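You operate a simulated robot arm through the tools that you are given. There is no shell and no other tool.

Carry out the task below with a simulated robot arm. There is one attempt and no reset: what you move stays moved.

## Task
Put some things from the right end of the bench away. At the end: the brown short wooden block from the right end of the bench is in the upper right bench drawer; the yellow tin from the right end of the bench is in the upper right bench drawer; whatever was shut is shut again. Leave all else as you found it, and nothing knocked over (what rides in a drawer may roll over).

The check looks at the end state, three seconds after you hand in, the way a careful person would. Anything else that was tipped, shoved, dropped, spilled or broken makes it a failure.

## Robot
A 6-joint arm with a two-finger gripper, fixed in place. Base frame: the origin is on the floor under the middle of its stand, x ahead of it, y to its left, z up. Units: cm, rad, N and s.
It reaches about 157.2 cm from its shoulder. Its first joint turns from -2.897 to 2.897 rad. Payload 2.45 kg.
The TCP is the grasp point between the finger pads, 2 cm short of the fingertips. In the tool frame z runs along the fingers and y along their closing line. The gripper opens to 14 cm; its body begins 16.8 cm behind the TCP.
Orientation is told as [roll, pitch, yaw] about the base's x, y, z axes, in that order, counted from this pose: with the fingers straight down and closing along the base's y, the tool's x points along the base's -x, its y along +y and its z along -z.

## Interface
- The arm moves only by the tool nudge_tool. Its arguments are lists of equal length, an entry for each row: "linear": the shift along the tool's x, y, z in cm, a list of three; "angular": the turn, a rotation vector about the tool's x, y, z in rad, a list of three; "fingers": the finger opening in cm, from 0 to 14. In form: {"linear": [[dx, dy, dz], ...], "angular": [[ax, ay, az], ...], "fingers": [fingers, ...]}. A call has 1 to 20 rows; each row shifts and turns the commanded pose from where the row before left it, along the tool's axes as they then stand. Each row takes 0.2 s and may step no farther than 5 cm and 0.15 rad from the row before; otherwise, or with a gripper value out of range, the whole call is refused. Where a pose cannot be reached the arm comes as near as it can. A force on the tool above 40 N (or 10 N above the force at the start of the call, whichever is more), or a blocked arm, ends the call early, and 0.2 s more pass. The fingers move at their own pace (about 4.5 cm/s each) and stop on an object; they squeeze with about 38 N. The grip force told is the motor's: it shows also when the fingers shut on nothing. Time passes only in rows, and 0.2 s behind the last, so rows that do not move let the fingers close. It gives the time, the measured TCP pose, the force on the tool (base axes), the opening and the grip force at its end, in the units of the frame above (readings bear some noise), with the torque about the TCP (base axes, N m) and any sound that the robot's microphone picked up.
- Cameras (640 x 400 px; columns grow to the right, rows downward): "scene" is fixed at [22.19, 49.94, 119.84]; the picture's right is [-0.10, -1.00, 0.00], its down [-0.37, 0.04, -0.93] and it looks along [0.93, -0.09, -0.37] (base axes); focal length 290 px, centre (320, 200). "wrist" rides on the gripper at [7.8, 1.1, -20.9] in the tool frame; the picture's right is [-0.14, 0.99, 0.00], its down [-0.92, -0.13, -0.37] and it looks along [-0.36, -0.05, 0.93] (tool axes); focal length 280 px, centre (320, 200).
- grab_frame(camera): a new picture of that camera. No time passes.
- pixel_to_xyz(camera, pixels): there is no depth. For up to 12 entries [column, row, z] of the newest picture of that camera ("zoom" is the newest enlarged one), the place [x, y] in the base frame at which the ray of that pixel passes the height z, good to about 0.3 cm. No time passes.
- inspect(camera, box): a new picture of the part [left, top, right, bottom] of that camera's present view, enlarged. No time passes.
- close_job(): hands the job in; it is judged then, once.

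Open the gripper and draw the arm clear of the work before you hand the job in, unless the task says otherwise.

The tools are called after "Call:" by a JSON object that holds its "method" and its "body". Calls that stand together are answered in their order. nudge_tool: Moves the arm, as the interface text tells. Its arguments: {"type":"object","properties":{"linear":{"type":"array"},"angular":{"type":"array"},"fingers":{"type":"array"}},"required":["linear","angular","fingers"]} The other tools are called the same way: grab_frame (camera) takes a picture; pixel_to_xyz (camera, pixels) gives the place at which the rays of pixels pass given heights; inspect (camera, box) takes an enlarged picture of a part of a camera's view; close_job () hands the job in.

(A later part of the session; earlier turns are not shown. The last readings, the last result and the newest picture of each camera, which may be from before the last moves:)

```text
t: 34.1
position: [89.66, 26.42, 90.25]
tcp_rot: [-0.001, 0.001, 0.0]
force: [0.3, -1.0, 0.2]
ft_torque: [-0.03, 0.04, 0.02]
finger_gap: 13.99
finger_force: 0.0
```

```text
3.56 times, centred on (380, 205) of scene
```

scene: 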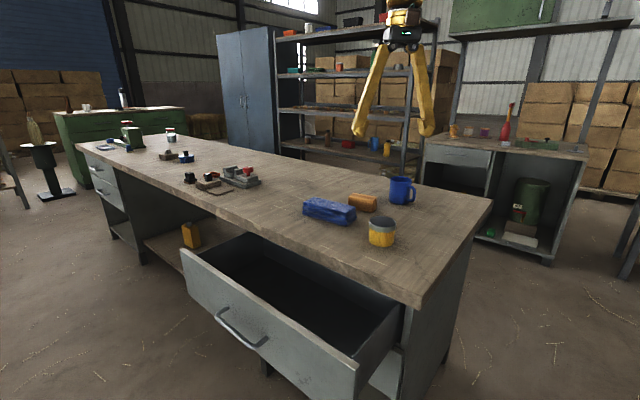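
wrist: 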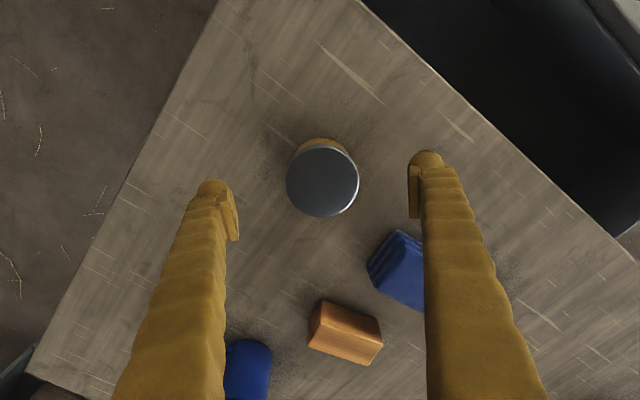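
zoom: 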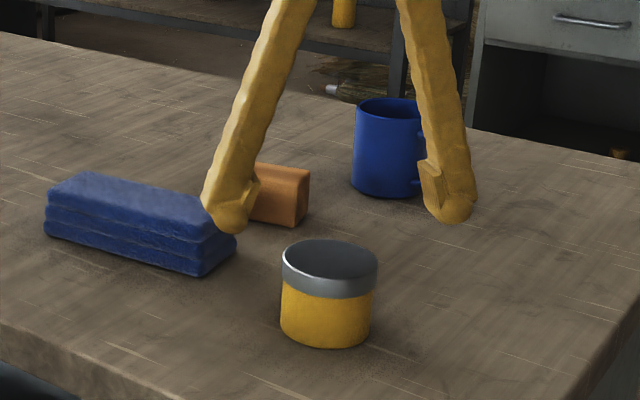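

The tin is centred within 0.3 cm; I correct and lower so the fingertips reach just above the bench (TCP z≈82.7), then close gently.

Call:
{"method": "nudge_tool", "body": {"linear": [[-0.3, 0.2, 2], [0, 0, 2.5], [0, 0, 2], [0, 0, 1], [0, 0, 0]], "angular": [[0, 0, 0], [0, 0, 0], [0, 0, 0], [0, 0, 0], [0, 0, 0]], "fingers": [14, 13, 12, 12, 12]}}

Call:
{"method": "grab_frame", "body": {"camera": "wrist"}}

Call:
{"method": "inspect", "body": {"camera": "scene", "box": [290, 150, 470, 260]}}

```text
t: 35.3
position: [89.78, 26.73, 82.8]
tcp_rot: [-0.001, 0.003, -0.001]
force: [0.0, 0.0, 0.4]
ft_torque: [0.03, 0.03, 0.0]
finger_gap: 12.0
finger_force: 0.0
```

```text
taken
```

wrist: 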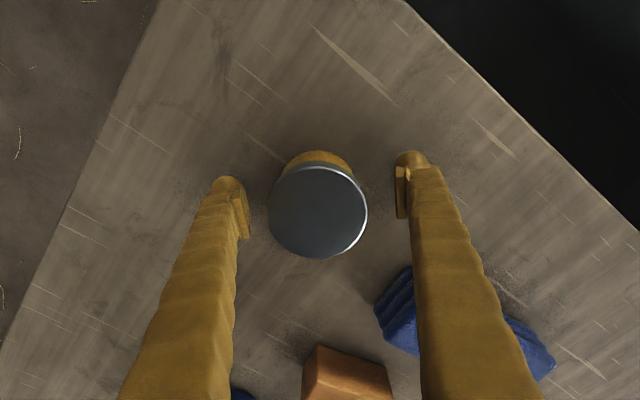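

```text
3.56 times, centred on (380, 205) of scene
```

zoom: 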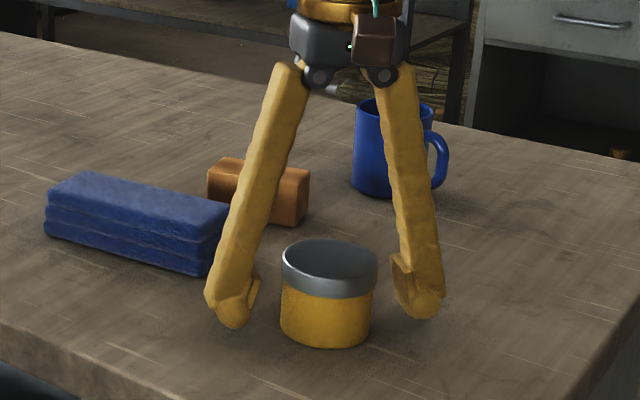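

Well centred (offset <0.2 cm). Closing on the tin.

Call:
{"method": "nudge_tool", "body": {"linear": [[0, 0, 0], [0, 0, 0], [0, 0, 0], [0, 0, 0], [0, 0, 0], [0, 0, 0]], "angular": [[0, 0, 0], [0, 0, 0], [0, 0, 0], [0, 0, 0], [0, 0, 0], [0, 0, 0]], "fingers": [10, 8.5, 7.5, 6, 5, 5]}}

Call:
{"method": "grab_frame", "body": {"camera": "wrist"}}

```text
t: 36.7
position: [89.84, 26.74, 82.79]
tcp_rot: [-0.002, 0.0, 0.0]
force: [-1.0, -0.5, 1.9]
ft_torque: [-0.03, -0.01, -0.04]
finger_gap: 7.15
finger_force: 37.9
```

```text
taken
```

wrist: 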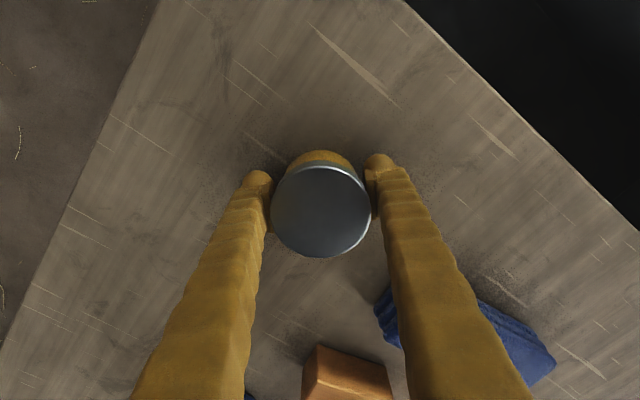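

The tin is gripped (gap 7.15, 37.9 N). Lifting straight up and checking.

Call:
{"method": "nudge_tool", "body": {"linear": [[0, 0, -0.5], [0, 0, -1], [0, 0, -2], [0, 0, -3], [0, 0, -4], [0, 0, -4], [0, 0, -2], [0, 0, 0]], "angular": [[0, 0, 0], [0, 0, 0], [0, 0, 0], [0, 0, 0], [0, 0, 0], [0, 0, 0], [0, 0, 0], [0, 0, 0]], "fingers": [5, 5, 5, 5, 5, 5, 5, 5]}}

Call:
{"method": "grab_frame", "body": {"camera": "wrist"}}

Call:
{"method": "grab_frame", "body": {"camera": "scene"}}

```text
t: 38.5
position: [90.01, 26.76, 99.1]
tcp_rot: [-0.002, 0.001, 0.001]
force: [0.4, 1.2, -1.4]
ft_torque: [0.0, -0.02, -0.02]
finger_gap: 7.14
finger_force: 38.1
```

```text
taken
```

wrist: 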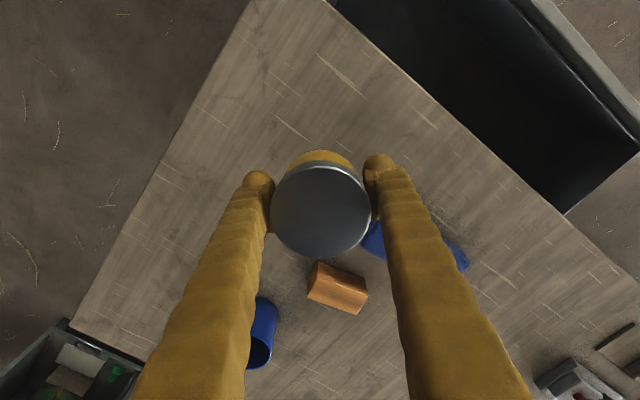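

```text
taken
```

scene: 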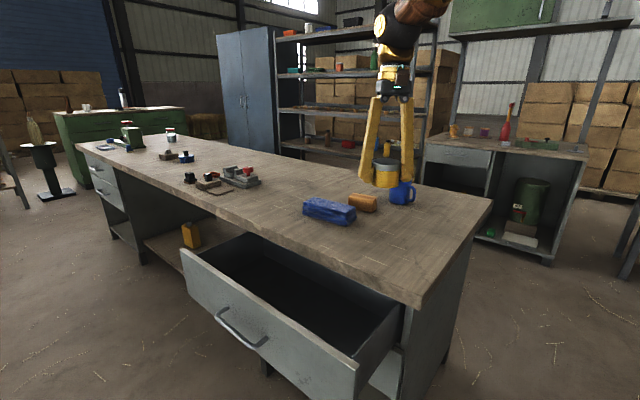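

The tin is held level. I'll carry it over the open drawer at about (80.3,49.9), then yaw −45° so the fingers close along the drawer's width.

Call:
{"method": "nudge_tool", "body": {"linear": [[1.62, 3.85, 0], [1.62, 3.85, 0], [1.62, 3.85, 0], [1.62, 3.85, 0], [1.62, 3.85, 0], [1.62, 3.85, 0], [0, 0, 0], [0, 0, 0], [0, 0, 0], [0, 0, 0], [0, 0, 0], [0, 0, 0], [0, 0, 0]], "angular": [[0, 0, 0], [0, 0, 0], [0, 0, 0], [0, 0, 0], [0, 0, 0], [0, 0, 0], [0, 0, 0.1309], [0, 0, 0.1309], [0, 0, 0.1309], [0, 0, 0.1309], [0, 0, 0.1309], [0, 0, 0.1309], [0, 0, 0]], "fingers": [5, 5, 5, 5, 5, 5, 5, 5, 5, 5, 5, 5, 5]}}

Call:
{"method": "grab_frame", "body": {"camera": "wrist"}}

Call:
{"method": "grab_frame", "body": {"camera": "scene"}}

```text
t: 41.3
position: [80.16, 50.05, 99.18]
tcp_rot: [-0.002, 0.0, -0.786]
force: [-0.1, 0.6, -1.2]
ft_torque: [0.0, 0.03, 0.02]
finger_gap: 7.16
finger_force: 38.2
```

```text
taken
```

wrist: 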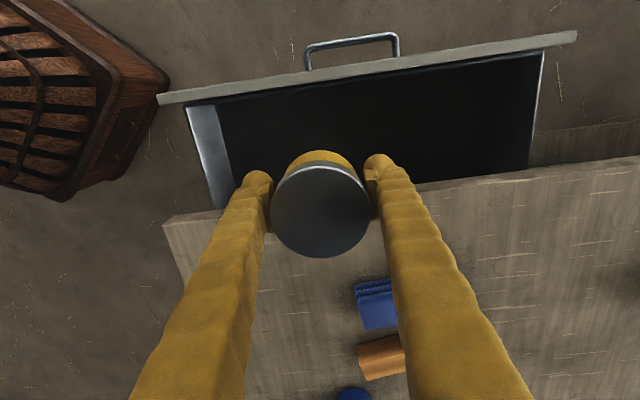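

```text
taken
```

scene: 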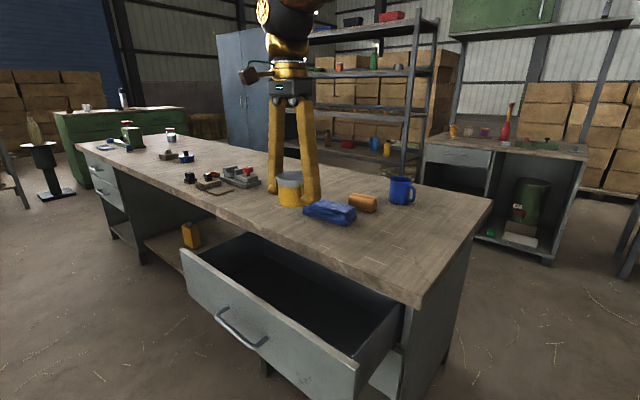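

The tin is above the drawer opening. I'll zoom into the drawer to estimate the depth of its floor.

Call:
{"method": "inspect", "body": {"camera": "wrist", "box": [150, 30, 600, 230]}}

Call:
{"method": "inspect", "body": {"camera": "scene", "box": [170, 220, 430, 400]}}

```text
1.42 times, centred on (375, 130) of wrist
```

zoom: 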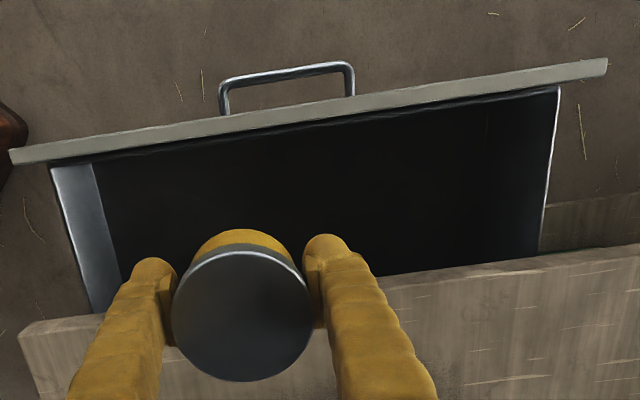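

```text
2.22 times, centred on (300, 310) of scene
```

zoom: 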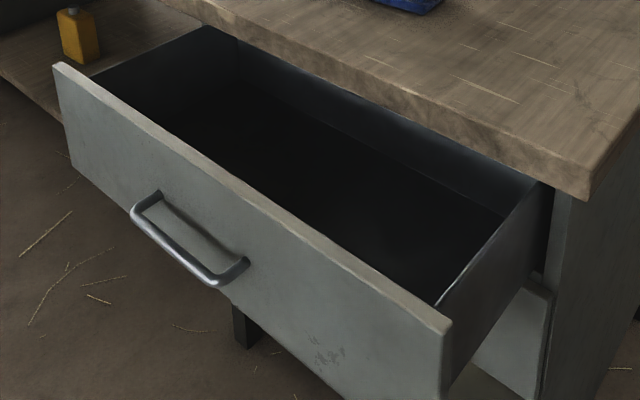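

Side-wall geometry suggests the drawer floor is at z≈62–63. I descend first to TCP z≈71 (tin bottom ≈68), then check.

Call:
{"method": "nudge_tool", "body": {"linear": [[0, 0, 2], [0, 0, 4], [0, 0, 4.5], [0, 0, 4.5], [0, 0, 4.5], [0, 0, 4], [0, 0, 3], [0, 0, 1.5], [0, 0, 0]], "angular": [[0, 0, 0], [0, 0, 0], [0, 0, 0], [0, 0, 0], [0, 0, 0], [0, 0, 0], [0, 0, 0], [0, 0, 0], [0, 0, 0]], "fingers": [5, 5, 5, 5, 5, 5, 5, 5, 5]}}

Call:
{"method": "grab_frame", "body": {"camera": "wrist"}}

Call:
{"method": "inspect", "body": {"camera": "scene", "box": [170, 150, 430, 400]}}

```text
t: 43.3
position: [80.31, 49.95, 71.14]
tcp_rot: [-0.002, -0.001, -0.785]
force: [0.7, 0.0, -1.3]
ft_torque: [0.0, -0.01, 0.03]
finger_gap: 7.14
finger_force: 37.5
```

```text
taken
```

wrist: 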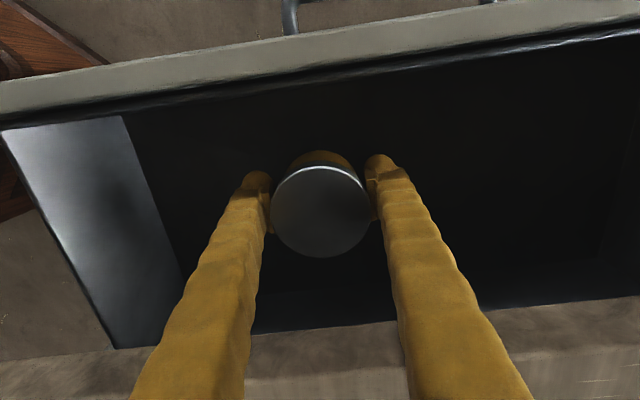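

```text
1.60 times, centred on (300, 275) of scene
```

zoom: 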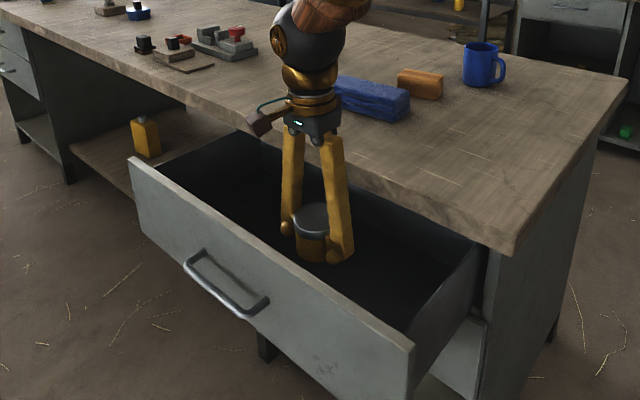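

Clear on all sides. I continue down 4 cm, then finish with small steps feeling for the floor.

Call:
{"method": "nudge_tool", "body": {"linear": [[0, 0, 1.5], [0, 0, 1.5], [0, 0, 0.8], [0, 0, 0.3], [0, 0, 0.3], [0, 0, 0]], "angular": [[0, 0, 0], [0, 0, 0], [0, 0, 0], [0, 0, 0], [0, 0, 0], [0, 0, 0]], "fingers": [5, 5, 5, 5, 5, 5]}}

```text
t: 44.7
position: [80.19, 49.93, 66.68]
tcp_rot: [-0.003, 0.0, -0.786]
force: [0.0, -1.0, -2.5]
ft_torque: [-0.04, 0.04, 0.02]
finger_gap: 7.14
finger_force: 38.0
```

No contact yet at z=66.7 (force −2.5 N is just the tin's weight). I continue in 0.3 cm steps.

Call:
{"method": "nudge_tool", "body": {"linear": [[0, 0, 0.3], [0, 0, 0.3], [0, 0, 0.3], [0, 0, 0.3], [0, 0, 0]], "angular": [[0, 0, 0], [0, 0, 0], [0, 0, 0], [0, 0, 0], [0, 0, 0]], "fingers": [5, 5, 5, 5, 5]}}

```text
t: 45.9
position: [80.18, 49.93, 65.47]
tcp_rot: [-0.001, 0.0, -0.786]
force: [0.1, 0.2, -1.0]
ft_torque: [0.0, -0.01, 0.0]
finger_gap: 7.14
finger_force: 38.3
```

Still no contact. Before going lower I check the gripper body's clearance to the bench edge.

Call:
{"method": "grab_frame", "body": {"camera": "wrist"}}

Call:
{"method": "inspect", "body": {"camera": "scene", "box": [230, 160, 400, 330]}}

```text
taken
```

wrist: 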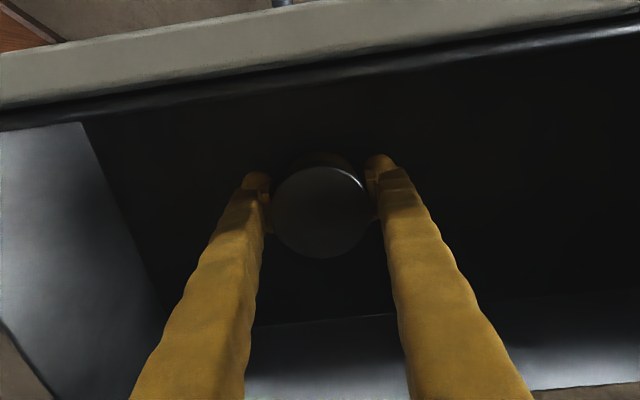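

```text
2.35 times, centred on (315, 245) of scene
```

zoom: 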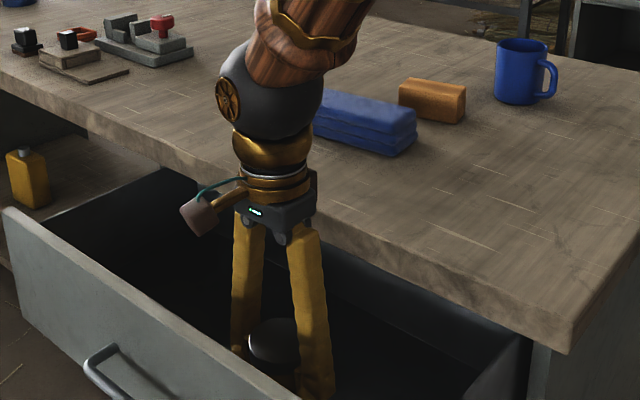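

The body clears the bench edge. Continue down in 0.3 cm steps until contact.

Call:
{"method": "nudge_tool", "body": {"linear": [[0, 0, 0.3], [0, 0, 0.3], [0, 0, 0.3], [0, 0, 0]], "angular": [[0, 0, 0], [0, 0, 0], [0, 0, 0], [0, 0, 0]], "fingers": [5, 5, 5, 5]}}

```text
t: 46.9
position: [80.17, 49.91, 64.67]
tcp_rot: [-0.002, 0.0, -0.786]
force: [0.9, 0.4, -1.1]
ft_torque: [0.0, 0.01, 0.01]
finger_gap: 7.13
finger_force: 37.9
```

Call:
{"method": "nudge_tool", "body": {"linear": [[0, 0, 0.3], [0, 0, 0.3], [0, 0, 0.3], [0, 0, 0]], "angular": [[0, 0, 0], [0, 0, 0], [0, 0, 0], [0, 0, 0]], "fingers": [5, 5, 5, 5]}}

```text
t: 47.9
position: [80.09, 49.97, 63.7]
tcp_rot: [-0.002, -0.001, -0.784]
force: [0.5, -0.4, -1.8]
ft_torque: [0.0, 0.03, 0.02]
finger_gap: 7.14
finger_force: 38.3
```

No contact at z=63.7 (tin bottom ≈60.9); the gripper body (~8 cm wide) sits clear of the bench edge horizontally. I keep feeling downward.

Call:
{"method": "nudge_tool", "body": {"linear": [[0, 0, 0.3], [0, 0, 0.3], [0, 0, 0]], "angular": [[0, 0, 0], [0, 0, 0], [0, 0, 0]], "fingers": [5, 5, 5]}}

Call:
{"method": "inspect", "body": {"camera": "scene", "box": [230, 160, 400, 330]}}

```text
t: 48.7
position: [80.07, 49.97, 63.18]
tcp_rot: [-0.001, -0.001, -0.786]
force: [-6.0, -7.7, 37.8]
ft_torque: [-0.02, 0.15, -0.05]
finger_gap: 7.16
finger_force: 38.5
```

```text
2.35 times, centred on (315, 245) of scene
```

zoom: 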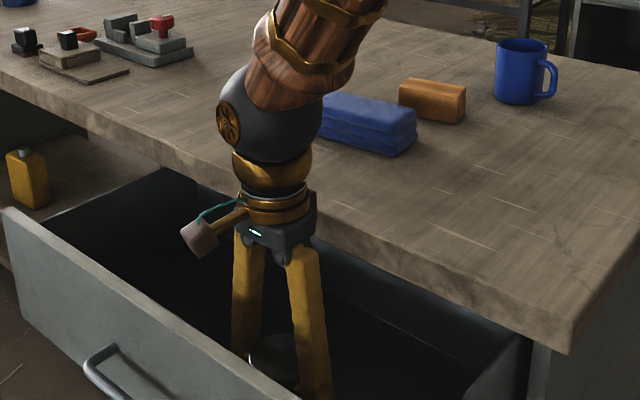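

Contact: 37.8 N upward, so the tin's bottom is on the drawer floor (floor z≈60.4). I relax by 0.1 cm, open the fingers, and rise.

Call:
{"method": "nudge_tool", "body": {"linear": [[0, 0, -0.1], [0, 0, 0], [0, 0, 0], [0, 0, 0], [0, 0, 0]], "angular": [[0, 0, 0], [0, 0, 0], [0, 0, 0], [0, 0, 0], [0, 0, 0]], "fingers": [7, 8, 9.5, 10.5, 10.5]}}

Call:
{"method": "grab_frame", "body": {"camera": "wrist"}}

```text
t: 49.9
position: [80.09, 49.9, 63.24]
tcp_rot: [-0.003, 0.0, -0.785]
force: [-0.5, -0.3, 0.0]
ft_torque: [0.02, -0.03, 0.0]
finger_gap: 10.47
finger_force: 0.1
```

```text
taken
```

wrist: 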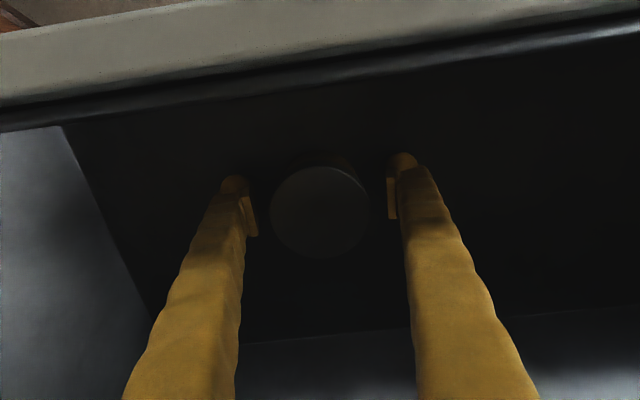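

The fingers are clear of the tin on both sides. Rising straight up to z≈108.

Call:
{"method": "nudge_tool", "body": {"linear": [[0, 0, -1], [0, 0, -3], [0, 0, -4.5], [0, 0, -4.5], [0, 0, -4.5], [0, 0, -4.5], [0, 0, -4.5], [0, 0, -4.5], [0, 0, -4.5], [0, 0, -4.5], [0, 0, -4.5], [0, 0, 0]], "angular": [[0, 0, 0], [0, 0, 0], [0, 0, 0], [0, 0, 0], [0, 0, 0], [0, 0, 0], [0, 0, 0], [0, 0, 0], [0, 0, 0], [0, 0, 0], [0, 0, 0], [0, 0, 0]], "fingers": [10.5, 10.5, 10.5, 10.5, 10.5, 10.5, 10.5, 10.5, 10.5, 10.5, 10.5, 10.5]}}

Call:
{"method": "grab_frame", "body": {"camera": "wrist"}}

Call:
{"method": "grab_frame", "body": {"camera": "scene"}}

```text
t: 52.5
position: [80.1, 50.38, 108.05]
tcp_rot: [-0.002, -0.001, -0.785]
force: [-0.5, 0.0, -0.8]
ft_torque: [-0.01, -0.01, -0.05]
finger_gap: 10.48
finger_force: 0.1
```

```text
taken
```

wrist: 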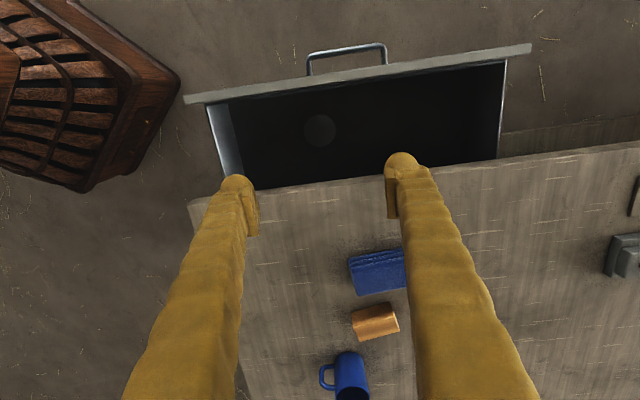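

```text
taken
```

scene: 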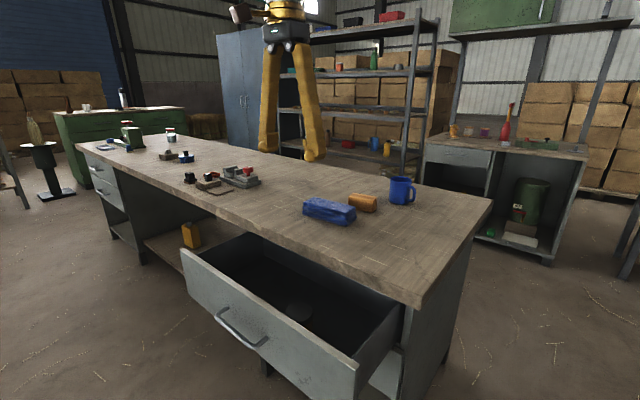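

The tin stands upright in the drawer at wrist pixel (320,130). Next I move above the block at about (112.9,26.5) with the closing line along its long axis (yaw≈−0.56), which keeps clear of the towel.

Call:
{"method": "nudge_tool", "body": {"linear": [[-4.45, 0.71, 0], [-4.45, 0.71, 0], [-4.45, 0.71, 0], [-4.45, 0.71, 0], [-4.45, 0.71, 0], [-4.45, 0.71, 0], [-4.45, 0.71, 0], [-4.45, 0.71, 0], [-4.45, 0.71, 0], [0, 0, 0], [0, 0, 0], [0, 0, 0]], "angular": [[0, 0, 0], [0, 0, 0], [0, 0, 0], [0, 0, 0], [0, 0, 0], [0, 0, 0], [0, 0, 0], [0, 0, 0], [0, 0, 0], [0, 0, -0.1125], [0, 0, -0.1125], [0, 0, 0]], "fingers": [12.5, 12.5, 12.5, 12.5, 12.5, 12.5, 12.5, 12.5, 12.5, 12.5, 12.5, 12.5]}}

Call:
{"method": "grab_frame", "body": {"camera": "wrist"}}

Call:
{"method": "grab_frame", "body": {"camera": "scene"}}

```text
t: 55.1
position: [112.85, 26.01, 107.61]
tcp_rot: [-0.004, -0.001, -0.558]
force: [0.7, 0.5, 0.8]
ft_torque: [-0.01, -0.04, 0.02]
finger_gap: 12.5
finger_force: 0.0
```

```text
taken
```

wrist: 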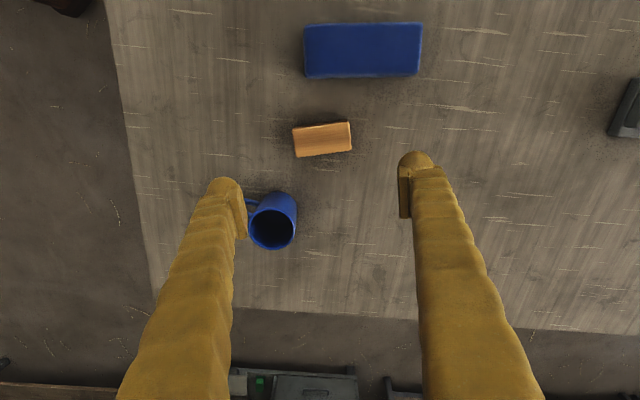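

```text
taken
```

scene: 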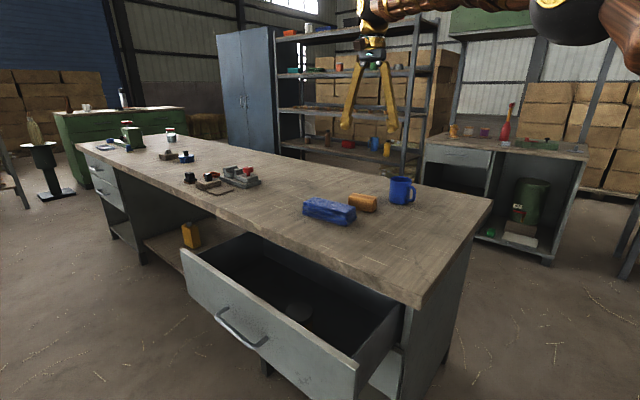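

The block's long axis aligns with the closing line, with towel and mug more than 4 cm away from the finger positions. I zoom to get the block's exact centre.

Call:
{"method": "inspect", "body": {"camera": "wrist", "box": [260, 100, 390, 181]}}

```text
4.92 times, centred on (325, 140) of wrist
```

zoom: 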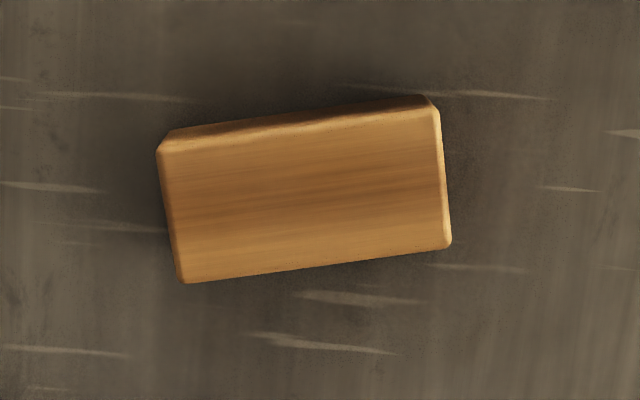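

Block centre is at tool offset (+0.7,+0.5), aligned to 0.005 rad. I correct and descend to z≈91.

Call:
{"method": "nudge_tool", "body": {"linear": [[0.7, 0.5, 2], [0, 0, 4], [0, 0, 4], [0, 0, 4], [0, 0, 2], [0, 0, 0.6], [0, 0, 0]], "angular": [[0, 0, 0], [0, 0, 0], [0, 0, 0], [0, 0, 0], [0, 0, 0], [0, 0, 0], [0, 0, 0]], "fingers": [12.5, 12.5, 12.5, 12.5, 12.5, 12.5, 12.5]}}

Call:
{"method": "grab_frame", "body": {"camera": "wrist"}}

Call:
{"method": "inspect", "body": {"camera": "scene", "box": [290, 130, 470, 240]}}

```text
t: 56.7
position: [112.51, 26.82, 91.12]
tcp_rot: [-0.001, -0.001, -0.559]
force: [-1.1, 0.6, 0.7]
ft_torque: [-0.02, 0.01, 0.01]
finger_gap: 12.51
finger_force: 0.1
```

```text
taken
```

wrist: 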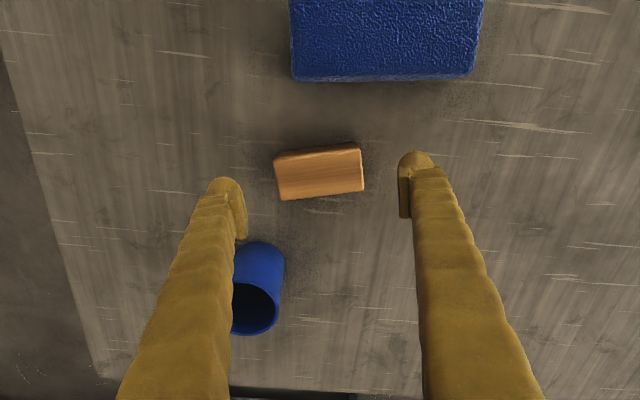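

```text
3.56 times, centred on (380, 185) of scene
```

zoom: 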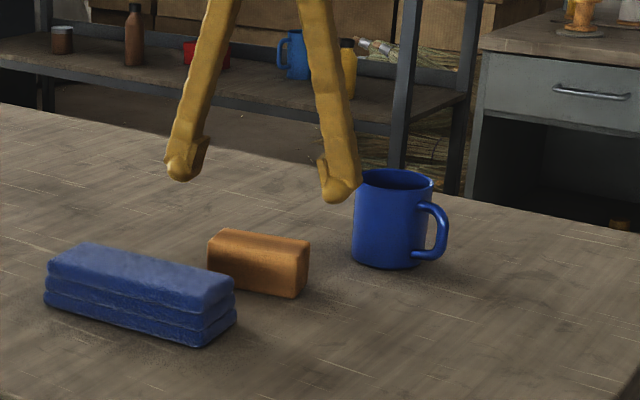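

Centred within 0.15 cm, mug edge ≈4.7 cm from the finger path. Lowering to TCP z≈82.4.

Call:
{"method": "nudge_tool", "body": {"linear": [[-0.1, 0, 2], [0, 0, 3], [0, 0, 2.2], [0, 0, 1], [0, 0, 0.4], [0, 0, 0]], "angular": [[0, 0, 0], [0, 0, 0], [0, 0, 0], [0, 0, 0], [0, 0, 0], [0, 0, 0]], "fingers": [12.5, 12.5, 12.5, 12.5, 12.5, 12.5]}}

Call:
{"method": "grab_frame", "body": {"camera": "wrist"}}

Call:
{"method": "inspect", "body": {"camera": "scene", "box": [290, 130, 470, 240]}}

```text
t: 58.1
position: [112.67, 26.98, 82.43]
tcp_rot: [-0.004, 0.0, -0.559]
force: [-0.1, 0.0, -0.4]
ft_torque: [0.0, 0.04, -0.02]
finger_gap: 12.51
finger_force: 0.0
```

```text
taken
```

wrist: 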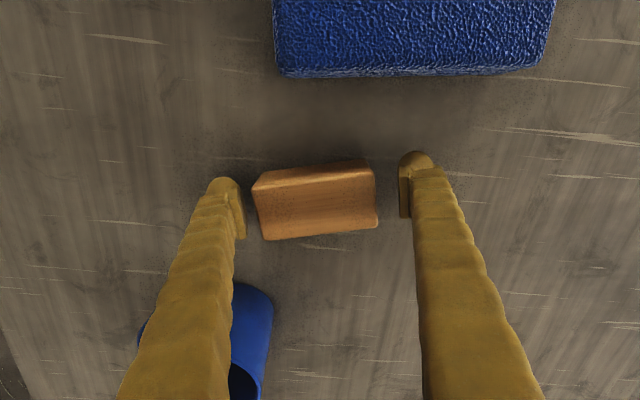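

```text
3.56 times, centred on (380, 185) of scene
```

zoom: 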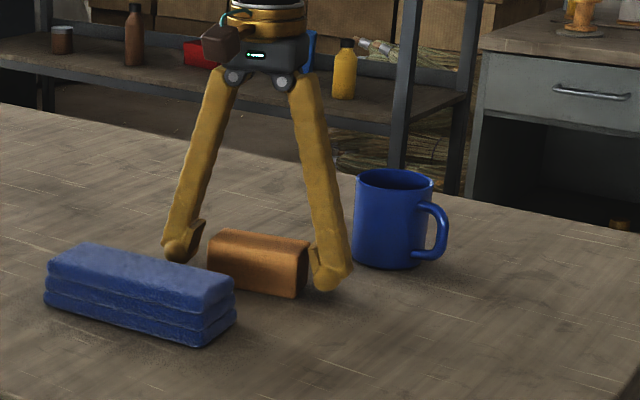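

Block slightly toward the left finger (−0.2 cm in tool y); I correct and close.

Call:
{"method": "nudge_tool", "body": {"linear": [[0.1, -0.2, 0], [0, 0, 0], [0, 0, 0], [0, 0, 0], [0, 0, 0], [0, 0, 0]], "angular": [[0, 0, 0], [0, 0, 0], [0, 0, 0], [0, 0, 0], [0, 0, 0], [0, 0, 0]], "fingers": [12.5, 11, 10, 9, 7, 7]}}

Call:
{"method": "grab_frame", "body": {"camera": "wrist"}}

```text
t: 59.5
position: [112.51, 26.81, 82.37]
tcp_rot: [-0.002, 0.002, -0.561]
force: [-0.3, -0.5, 0.4]
ft_torque: [0.07, 0.0, 0.0]
finger_gap: 9.57
finger_force: 37.5
```

```text
taken
```

wrist: 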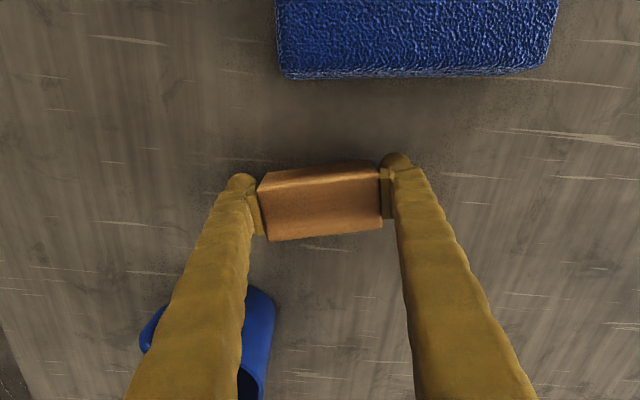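

Block gripped (gap 9.57, 37.5 N). Lifting straight up.

Call:
{"method": "nudge_tool", "body": {"linear": [[0, 0, -0.5], [0, 0, -1], [0, 0, -2], [0, 0, -3.5], [0, 0, -4], [0, 0, -4], [0, 0, -3], [0, 0, -1], [0, 0, 0]], "angular": [[0, 0, 0], [0, 0, 0], [0, 0, 0], [0, 0, 0], [0, 0, 0], [0, 0, 0], [0, 0, 0], [0, 0, 0], [0, 0, 0]], "fingers": [7, 7, 7, 7, 7, 7, 7, 7, 7]}}

Call:
{"method": "grab_frame", "body": {"camera": "wrist"}}

Call:
{"method": "grab_frame", "body": {"camera": "scene"}}

```text
t: 61.5
position: [112.82, 27.03, 101.37]
tcp_rot: [-0.002, 0.0, -0.561]
force: [0.7, 0.6, -0.8]
ft_torque: [0.0, 0.02, -0.01]
finger_gap: 9.57
finger_force: 38.3
```

```text
taken
```

wrist: 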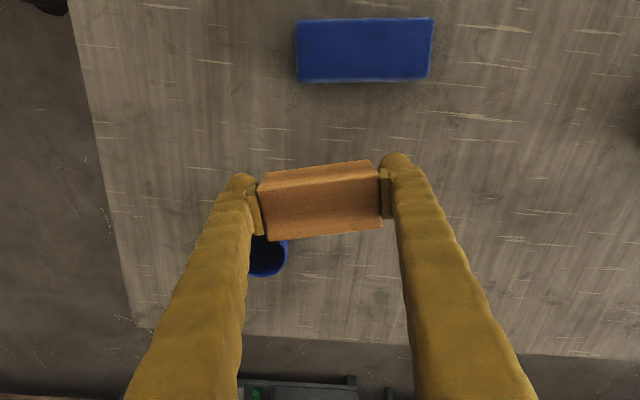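

```text
taken
```

scene: 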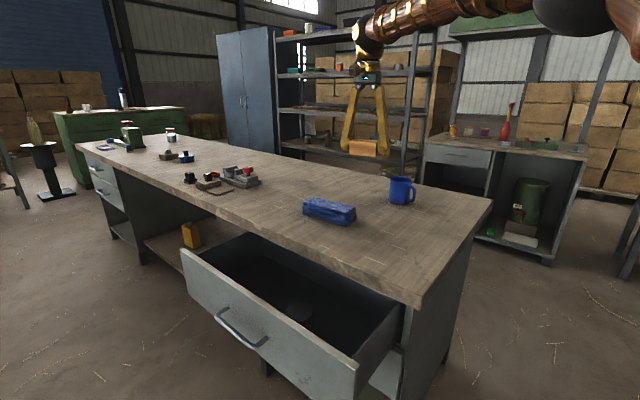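

The block is held level. I yaw to −45° and carry it over the drawer's left part at about (92.1,62.0), away from the tin.

Call:
{"method": "nudge_tool", "body": {"linear": [[0, 0, 0], [0, 0, 0], [3.94, 1.01, 0], [3.94, 1.01, 0], [3.94, 1.01, 0], [3.94, 1.01, 0], [3.94, 1.01, 0], [3.94, 1.01, 0], [3.94, 1.01, 0], [3.94, 1.01, 0], [3.94, 1.01, 0], [3.94, 1.01, 0], [0, 0, 0]], "angular": [[0, 0, 0.112], [0, 0, 0.112], [0, 0, 0], [0, 0, 0], [0, 0, 0], [0, 0, 0], [0, 0, 0], [0, 0, 0], [0, 0, 0], [0, 0, 0], [0, 0, 0], [0, 0, 0], [0, 0, 0]], "fingers": [7, 7, 7, 7, 7, 7, 7, 7, 7, 7, 7, 7, 7]}}

Call:
{"method": "grab_frame", "body": {"camera": "wrist"}}

Call:
{"method": "grab_frame", "body": {"camera": "scene"}}

```text
t: 64.3
position: [91.83, 61.81, 101.46]
tcp_rot: [0.0, 0.0, -0.784]
force: [0.2, 0.1, -1.1]
ft_torque: [0.0, 0.0, 0.02]
finger_gap: 9.53
finger_force: 37.8
```

```text
taken
```

wrist: 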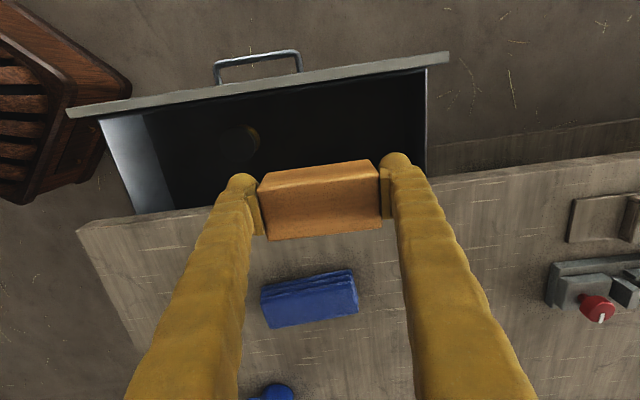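

```text
taken
```

scene: 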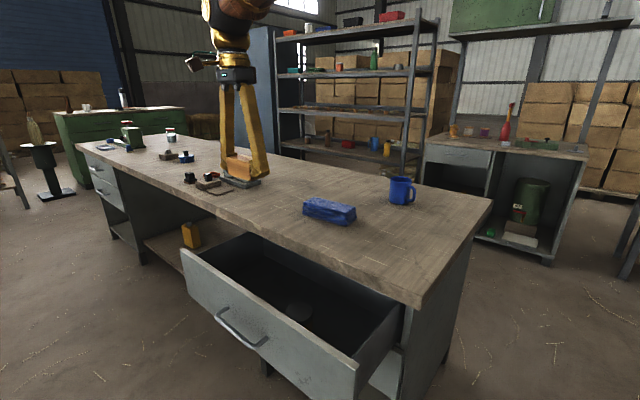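

Block is above the drawer interior (landing point ≈ (320,128) in view, tin at (250,140) clear). Descending to z≈70.

Call:
{"method": "nudge_tool", "body": {"linear": [[0, 0, 2], [0, 0, 4], [0, 0, 4.5], [0, 0, 4.5], [0, 0, 4.5], [0, 0, 4.5], [0, 0, 4], [0, 0, 2.5], [0, 0, 1], [0, 0, 0]], "angular": [[0, 0, 0], [0, 0, 0], [0, 0, 0], [0, 0, 0], [0, 0, 0], [0, 0, 0], [0, 0, 0], [0, 0, 0], [0, 0, 0], [0, 0, 0]], "fingers": [7, 7, 7, 7, 7, 7, 7, 7, 7, 7]}}

Call:
{"method": "grab_frame", "body": {"camera": "wrist"}}

Call:
{"method": "inspect", "body": {"camera": "scene", "box": [150, 120, 430, 400]}}

```text
t: 66.5
position: [91.77, 61.93, 69.79]
tcp_rot: [-0.004, 0.0, -0.784]
force: [-0.6, -0.5, -0.7]
ft_torque: [-0.01, -0.02, -0.04]
finger_gap: 9.52
finger_force: 37.9
```

```text
taken
```

wrist: 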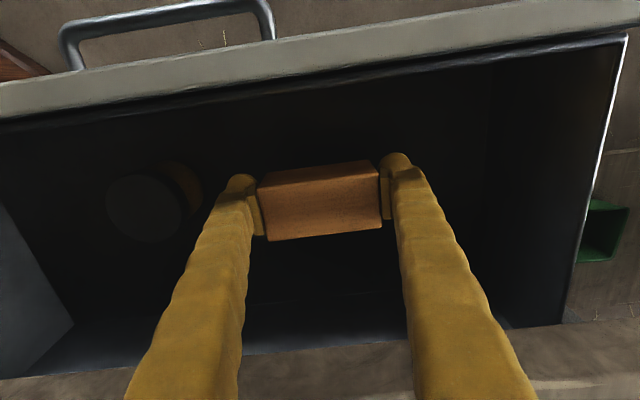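

```text
1.43 times, centred on (290, 260) of scene
```

zoom: 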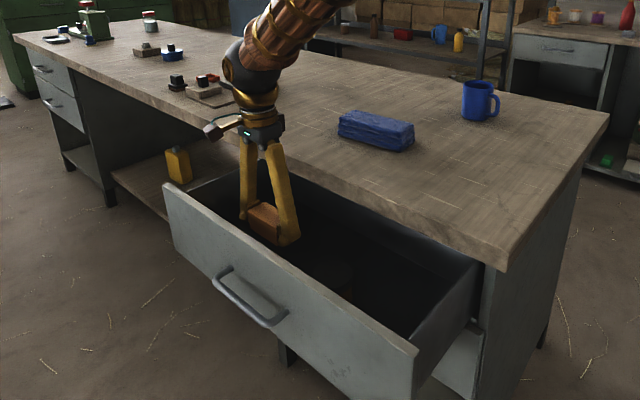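

Everything clear: tin at (150,205) sits to the side, upright. Lowering the rest of the way with small final steps.

Call:
{"method": "nudge_tool", "body": {"linear": [[0, 0, 2], [0, 0, 2], [0, 0, 1], [0, 0, 0.6], [0, 0, 0.3], [0, 0, 0.3], [0, 0, 0]], "angular": [[0, 0, 0], [0, 0, 0], [0, 0, 0], [0, 0, 0], [0, 0, 0], [0, 0, 0], [0, 0, 0]], "fingers": [7, 7, 7, 7, 7, 7, 7]}}

```text
t: 68.1
position: [91.94, 61.77, 63.75]
tcp_rot: [-0.003, 0.0, -0.784]
force: [0.2, -0.8, -0.9]
ft_torque: [0.0, 0.0, -0.02]
finger_gap: 9.54
finger_force: 38.3
```

At z=63.75 with no contact; expected contact near 62.8. Continuing in 0.2–0.3 cm steps.

Call:
{"method": "nudge_tool", "body": {"linear": [[0, 0, 0.3], [0, 0, 0.3], [0, 0, 0.2], [0, 0, 0]], "angular": [[0, 0, 0], [0, 0, 0], [0, 0, 0], [0, 0, 0]], "fingers": [7, 7, 7, 7]}}

```text
t: 69.1
position: [91.9, 61.89, 63.18]
tcp_rot: [0.001, 0.001, -0.783]
force: [-6.2, -7.3, 32.4]
ft_torque: [-0.22, 0.23, -0.17]
finger_gap: 9.52
finger_force: 38.3
```

Contact again (32 N up, negligible torque): the block is on the floor. Relax 0.1 cm, open to 11.8 cm, and check.

Call:
{"method": "nudge_tool", "body": {"linear": [[0, 0, -0.1], [0, 0, 0], [0, 0, 0], [0, 0, 0], [0, 0, 0]], "angular": [[0, 0, 0], [0, 0, 0], [0, 0, 0], [0, 0, 0], [0, 0, 0]], "fingers": [9.3, 10, 11, 11.8, 11.8]}}

Call:
{"method": "grab_frame", "body": {"camera": "wrist"}}

```text
t: 70.3
position: [91.77, 61.95, 63.0]
tcp_rot: [-0.002, 0.001, -0.783]
force: [0.0, 0.4, -0.4]
ft_torque: [0.02, -0.02, 0.04]
finger_gap: 11.83
finger_force: 0.1
```

```text
taken
```

wrist: 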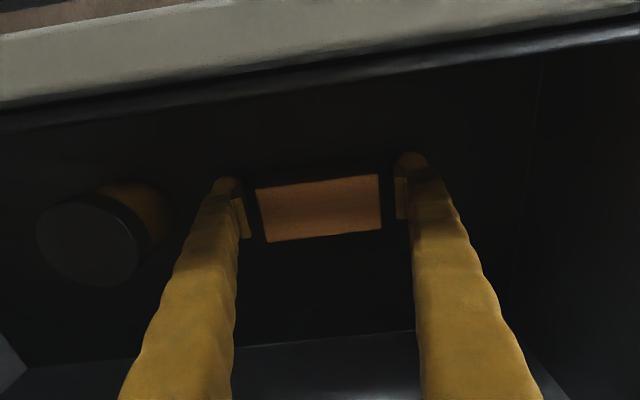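

The block is free between the fingers, the tin upright beside it. Rising straight up to z≈108.

Call:
{"method": "nudge_tool", "body": {"linear": [[0, 0, -1], [0, 0, -3], [0, 0, -4.5], [0, 0, -4.5], [0, 0, -4.5], [0, 0, -4.5], [0, 0, -4.5], [0, 0, -4.5], [0, 0, -4.5], [0, 0, -4.5], [0, 0, -4.5], [0, 0, 0]], "angular": [[0, 0, 0], [0, 0, 0], [0, 0, 0], [0, 0, 0], [0, 0, 0], [0, 0, 0], [0, 0, 0], [0, 0, 0], [0, 0, 0], [0, 0, 0], [0, 0, 0], [0, 0, 0]], "fingers": [11.8, 11.8, 11.8, 11.8, 11.8, 11.8, 11.8, 11.8, 11.8, 11.8, 11.8, 11.8]}}

Call:
{"method": "grab_frame", "body": {"camera": "wrist"}}

Call:
{"method": "grab_frame", "body": {"camera": "scene"}}

```text
t: 72.9
position: [91.63, 62.16, 107.39]
tcp_rot: [0.0, 0.002, -0.782]
force: [0.5, -0.6, -0.1]
ft_torque: [0.01, -0.01, -0.03]
finger_gap: 11.81
finger_force: 0.0
```

```text
taken
```

wrist: 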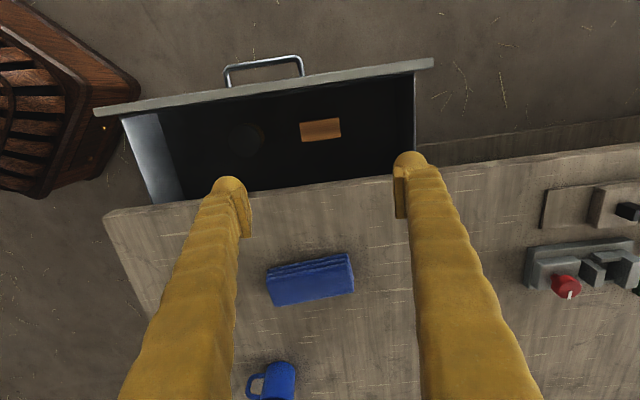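

```text
taken
```

scene: 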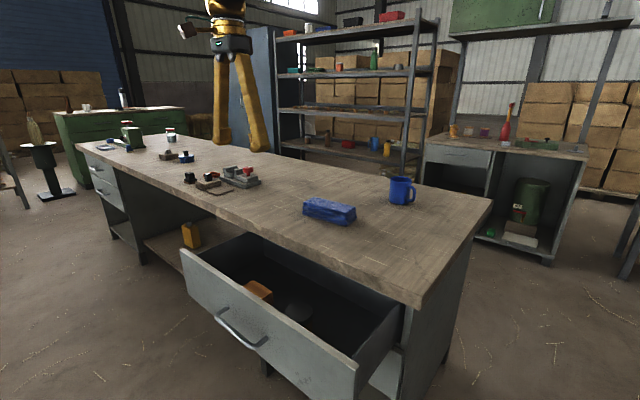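

Block and tin are both in the drawer. Now I return to the handle approach pose: move in front of the drawer at height and yaw back to +45°.

Call:
{"method": "nudge_tool", "body": {"linear": [[3.95, -1.44, 0], [3.95, -1.44, 0], [3.95, -1.44, 0], [3.95, -1.44, 0], [3.95, -1.44, 0], [3.95, -1.44, 0], [3.95, -1.44, 0], [0, 0, 0], [0, 0, 0], [0, 0, 0], [0, 0, 0], [0, 0, 0], [0, 0, 0], [0, 0, 0], [0, 0, 0], [0, 0, 0], [0, 0, 0], [0, 0, 0], [0, 0, 0]], "angular": [[0, 0, 0], [0, 0, 0], [0, 0, 0], [0, 0, 0], [0, 0, 0], [0, 0, 0], [0, 0, 0], [0, 0, -0.1425], [0, 0, -0.1425], [0, 0, -0.1425], [0, 0, -0.1425], [0, 0, -0.1425], [0, 0, -0.1425], [0, 0, -0.1425], [0, 0, -0.1425], [0, 0, -0.1425], [0, 0, -0.1425], [0, 0, -0.1425], [0, 0, 0]], "fingers": [11.8, 11.8, 11.8, 11.8, 11.8, 11.8, 11.8, 11.8, 11.8, 11.8, 11.8, 11.8, 11.8, 11.8, 11.8, 11.8, 11.8, 11.8, 11.8]}}

```text
t: 76.9
position: [65.15, 74.19, 107.53]
tcp_rot: [0.0, 0.002, 0.785]
force: [0.1, -0.2, -0.6]
ft_torque: [-0.06, 0.01, 0.0]
finger_gap: 11.8
finger_force: 0.1
```

At the standoff with yaw 0.785. Tilting to horizontal again.

Call:
{"method": "nudge_tool", "body": {"linear": [[0, 0, 0], [0, 0, 0], [0, 0, 0], [0, 0, 0], [0, 0, 0], [0, 0, 0], [0, 0, 0], [0, 0, 0], [0, 0, 0], [0, 0, 0], [0, 0, 0], [0, 0, 0]], "angular": [[0.1428, 0, 0], [0.1428, 0, 0], [0.1428, 0, 0], [0.1428, 0, 0], [0.1428, 0, 0], [0.1428, 0, 0], [0.1428, 0, 0], [0.1428, 0, 0], [0.1428, 0, 0], [0.1428, 0, 0], [0.1428, 0, 0], [0, 0, 0]], "fingers": [6, 6, 6, 6, 6, 6, 6, 6, 6, 6, 6, 6]}}

```text
t: 79.5
position: [65.18, 74.16, 107.59]
tcp_rot: [-1.57, 0.0, 0.784]
force: [0.2, -0.4, -0.2]
ft_torque: [-0.04, 0.02, -0.02]
finger_gap: 6.01
finger_force: 0.1
```

Tool is horizontal again, fingers at 6 cm. Lowering 40.6 cm to the handle's height (z≈67), fingertips staying ~11 cm in front of the bar.

Call:
{"method": "nudge_tool", "body": {"linear": [[0, 4, 0], [0, 4.7, 0], [0, 4.7, 0], [0, 4.7, 0], [0, 4.7, 0], [0, 4.7, 0], [0, 4.7, 0], [0, 4.7, 0], [0, 3.7, 0], [0, 0, 0]], "angular": [[0, 0, 0], [0, 0, 0], [0, 0, 0], [0, 0, 0], [0, 0, 0], [0, 0, 0], [0, 0, 0], [0, 0, 0], [0, 0, 0], [0, 0, 0]], "fingers": [6, 6, 6, 6, 6, 6, 6, 6, 6, 6]}}

Call:
{"method": "grab_frame", "body": {"camera": "wrist"}}

Call:
{"method": "grab_frame", "body": {"camera": "scene"}}

```text
t: 81.7
position: [64.95, 74.08, 66.89]
tcp_rot: [-1.572, 0.001, 0.783]
force: [0.8, -0.7, 0.1]
ft_torque: [0.0, -0.02, 0.0]
finger_gap: 5.99
finger_force: 0.2
```

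```text
taken
```

wrist: 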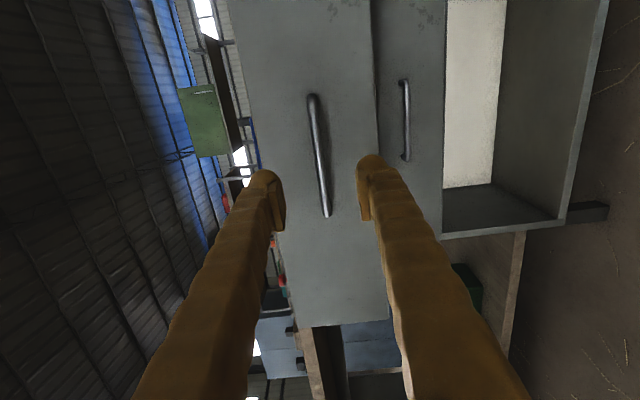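

```text
taken
```

scene: 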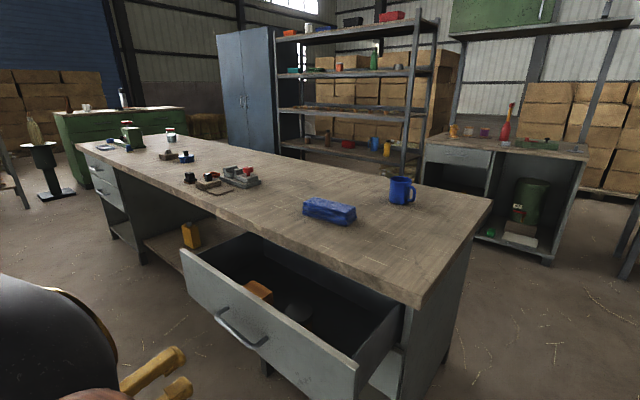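

The bar is centred vertically between the fingers, ~13.4 cm ahead. Approaching it.

Call:
{"method": "nudge_tool", "body": {"linear": [[-0.2, 0, 3], [0, 0, 4], [0, 0, 3], [0, 0, 1.8], [0, 0, 1], [0, 0, 0.5], [0, 0, 0]], "angular": [[0, 0, 0], [0, 0, 0], [0, 0, 0], [0, 0, 0], [0, 0, 0], [0, 0, 0], [0, 0, 0]], "fingers": [6, 6, 6, 6, 6, 6, 6]}}

Call:
{"method": "grab_frame", "body": {"camera": "wrist"}}

```text
t: 83.3
position: [74.53, 64.95, 66.82]
tcp_rot: [-1.572, 0.0, 0.786]
force: [0.1, 0.3, 0.2]
ft_torque: [-0.02, -0.03, 0.02]
finger_gap: 6.01
finger_force: 0.0
```

```text
taken
```

wrist: 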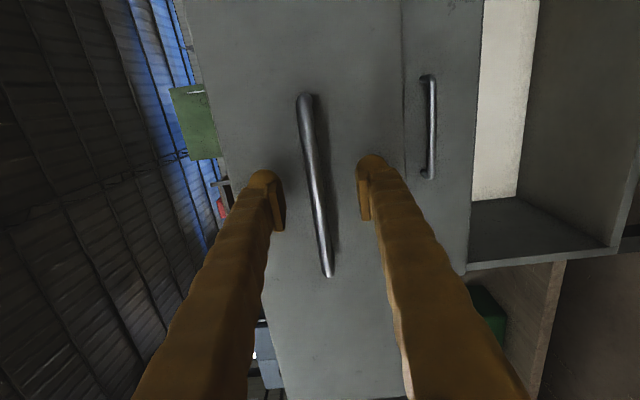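

Same relative view as the earlier grip. Closing on the bar.

Call:
{"method": "nudge_tool", "body": {"linear": [[0, -0.1, 0], [0, 0, 0], [0, 0, 0], [0, 0, 0], [0, 0, 0]], "angular": [[0, 0, 0], [0, 0, 0], [0, 0, 0], [0, 0, 0], [0, 0, 0]], "fingers": [3, 1.5, 0, 0, 0]}}

```text
t: 84.5
position: [74.54, 64.87, 67.05]
tcp_rot: [-1.571, 0.003, 0.783]
force: [-2.8, -4.7, 19.7]
ft_torque: [-0.03, -0.06, -0.07]
finger_gap: 0.77
finger_force: 35.5
```

Gripped. I relieve the vertical bias and begin pushing the drawer in slowly.

Call:
{"method": "nudge_tool", "body": {"linear": [[0, -0.12, 0], [0, 0, 0.2], [0, 0, 0.4], [0, 0, 0.6], [0, 0, 0.7], [0, 0, 0.8], [0, 0, 0.8], [0, 0, 0.8], [0, 0, 0.8], [0, 0, 0.8], [0, 0, 0.7], [0, 0, 0.6], [0, 0, 0.4], [0, 0, 0.2], [0, 0, 0]], "angular": [[0, 0, 0], [0, 0, 0], [0, 0, 0], [0, 0, 0], [0, 0, 0], [0, 0, 0], [0, 0, 0], [0, 0, 0], [0, 0, 0], [0, 0, 0], [0, 0, 0], [0, 0, 0], [0, 0, 0], [0, 0, 0], [0, 0, 0]], "fingers": [0, 0, 0, 0, 0, 0, 0, 0, 0, 0, 0, 0, 0, 0, 0]}}

Call:
{"method": "grab_frame", "body": {"camera": "wrist"}}

```text
t: 87.3
position: [79.88, 59.49, 67.02]
tcp_rot: [-1.569, 0.003, 0.783]
force: [4.1, 3.7, -4.5]
ft_torque: [0.2, -0.21, -0.42]
finger_gap: 0.75
finger_force: 35.2
stopped in row 14: the force on the tool passed its limit at 41 N (the readings are from after the stop); the commanded pose is now the measured one
```

```text
taken
```

wrist: 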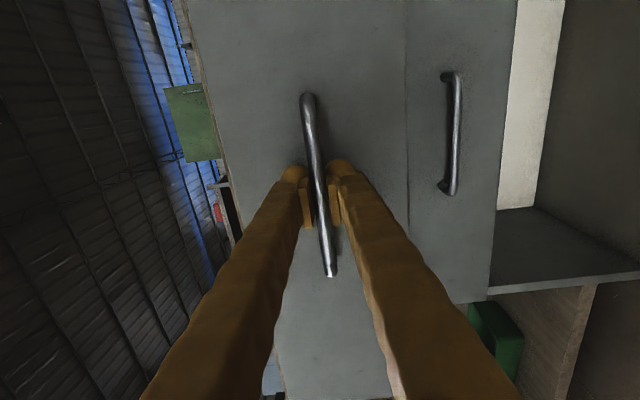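

Moved in 7.5 cm; side load tripped the limit and reset. Continuing in a shorter segment with a slight lateral allowance.

Call:
{"method": "nudge_tool", "body": {"linear": [[0, 0, 0.2], [0, 0, 0.4], [0, 0, 0.6], [0, 0, 0.7], [0, 0, 0.8], [0, 0, 0.8], [0, 0, 0.7], [0, 0, 0.5], [0, 0, 0.3], [0, 0, 0]], "angular": [[0, 0, 0], [0, 0, 0], [0, 0, 0], [0, 0, 0], [0, 0, 0], [0, 0, 0], [0, 0, 0], [0, 0, 0], [0, 0, 0], [0, 0, 0]], "fingers": [0, 0, 0, 0, 0, 0, 0, 0, 0, 0]}}

```text
t: 89.5
position: [83.33, 55.94, 66.97]
tcp_rot: [-1.569, 0.002, 0.784]
force: [12.0, 12.7, -16.8]
ft_torque: [0.33, -0.24, 0.3]
finger_gap: 0.73
finger_force: 35.3
```

At n≈−19.4 with modest side (+17 N) and vertical (−17 N) loads; I trim both and push 5.5 cm more.

Call:
{"method": "nudge_tool", "body": {"linear": [[-0.04, 0.08, 0], [0, 0, 0.3], [-0.01, 0, 0.5], [-0.01, 0, 0.7], [-0.01, 0, 0.8], [-0.01, 0, 0.8], [0, 0, 0.8], [0, 0, 0.7], [0, 0, 0.5], [0, 0, 0.3], [0, 0, 0]], "angular": [[0, 0, 0], [0, 0, 0], [0, 0, 0], [0, 0, 0], [0, 0, 0], [0, 0, 0], [0, 0, 0], [0, 0, 0], [0, 0, 0], [0, 0, 0], [0, 0, 0]], "fingers": [0, 0, 0, 0, 0, 0, 0, 0, 0, 0, 0]}}

```text
t: 91.9
position: [87.33, 52.27, 66.99]
tcp_rot: [-1.569, 0.003, 0.78]
force: [-22.9, -21.0, 5.2]
ft_torque: [0.2, -0.22, -0.19]
finger_gap: 0.73
finger_force: 35.1
```

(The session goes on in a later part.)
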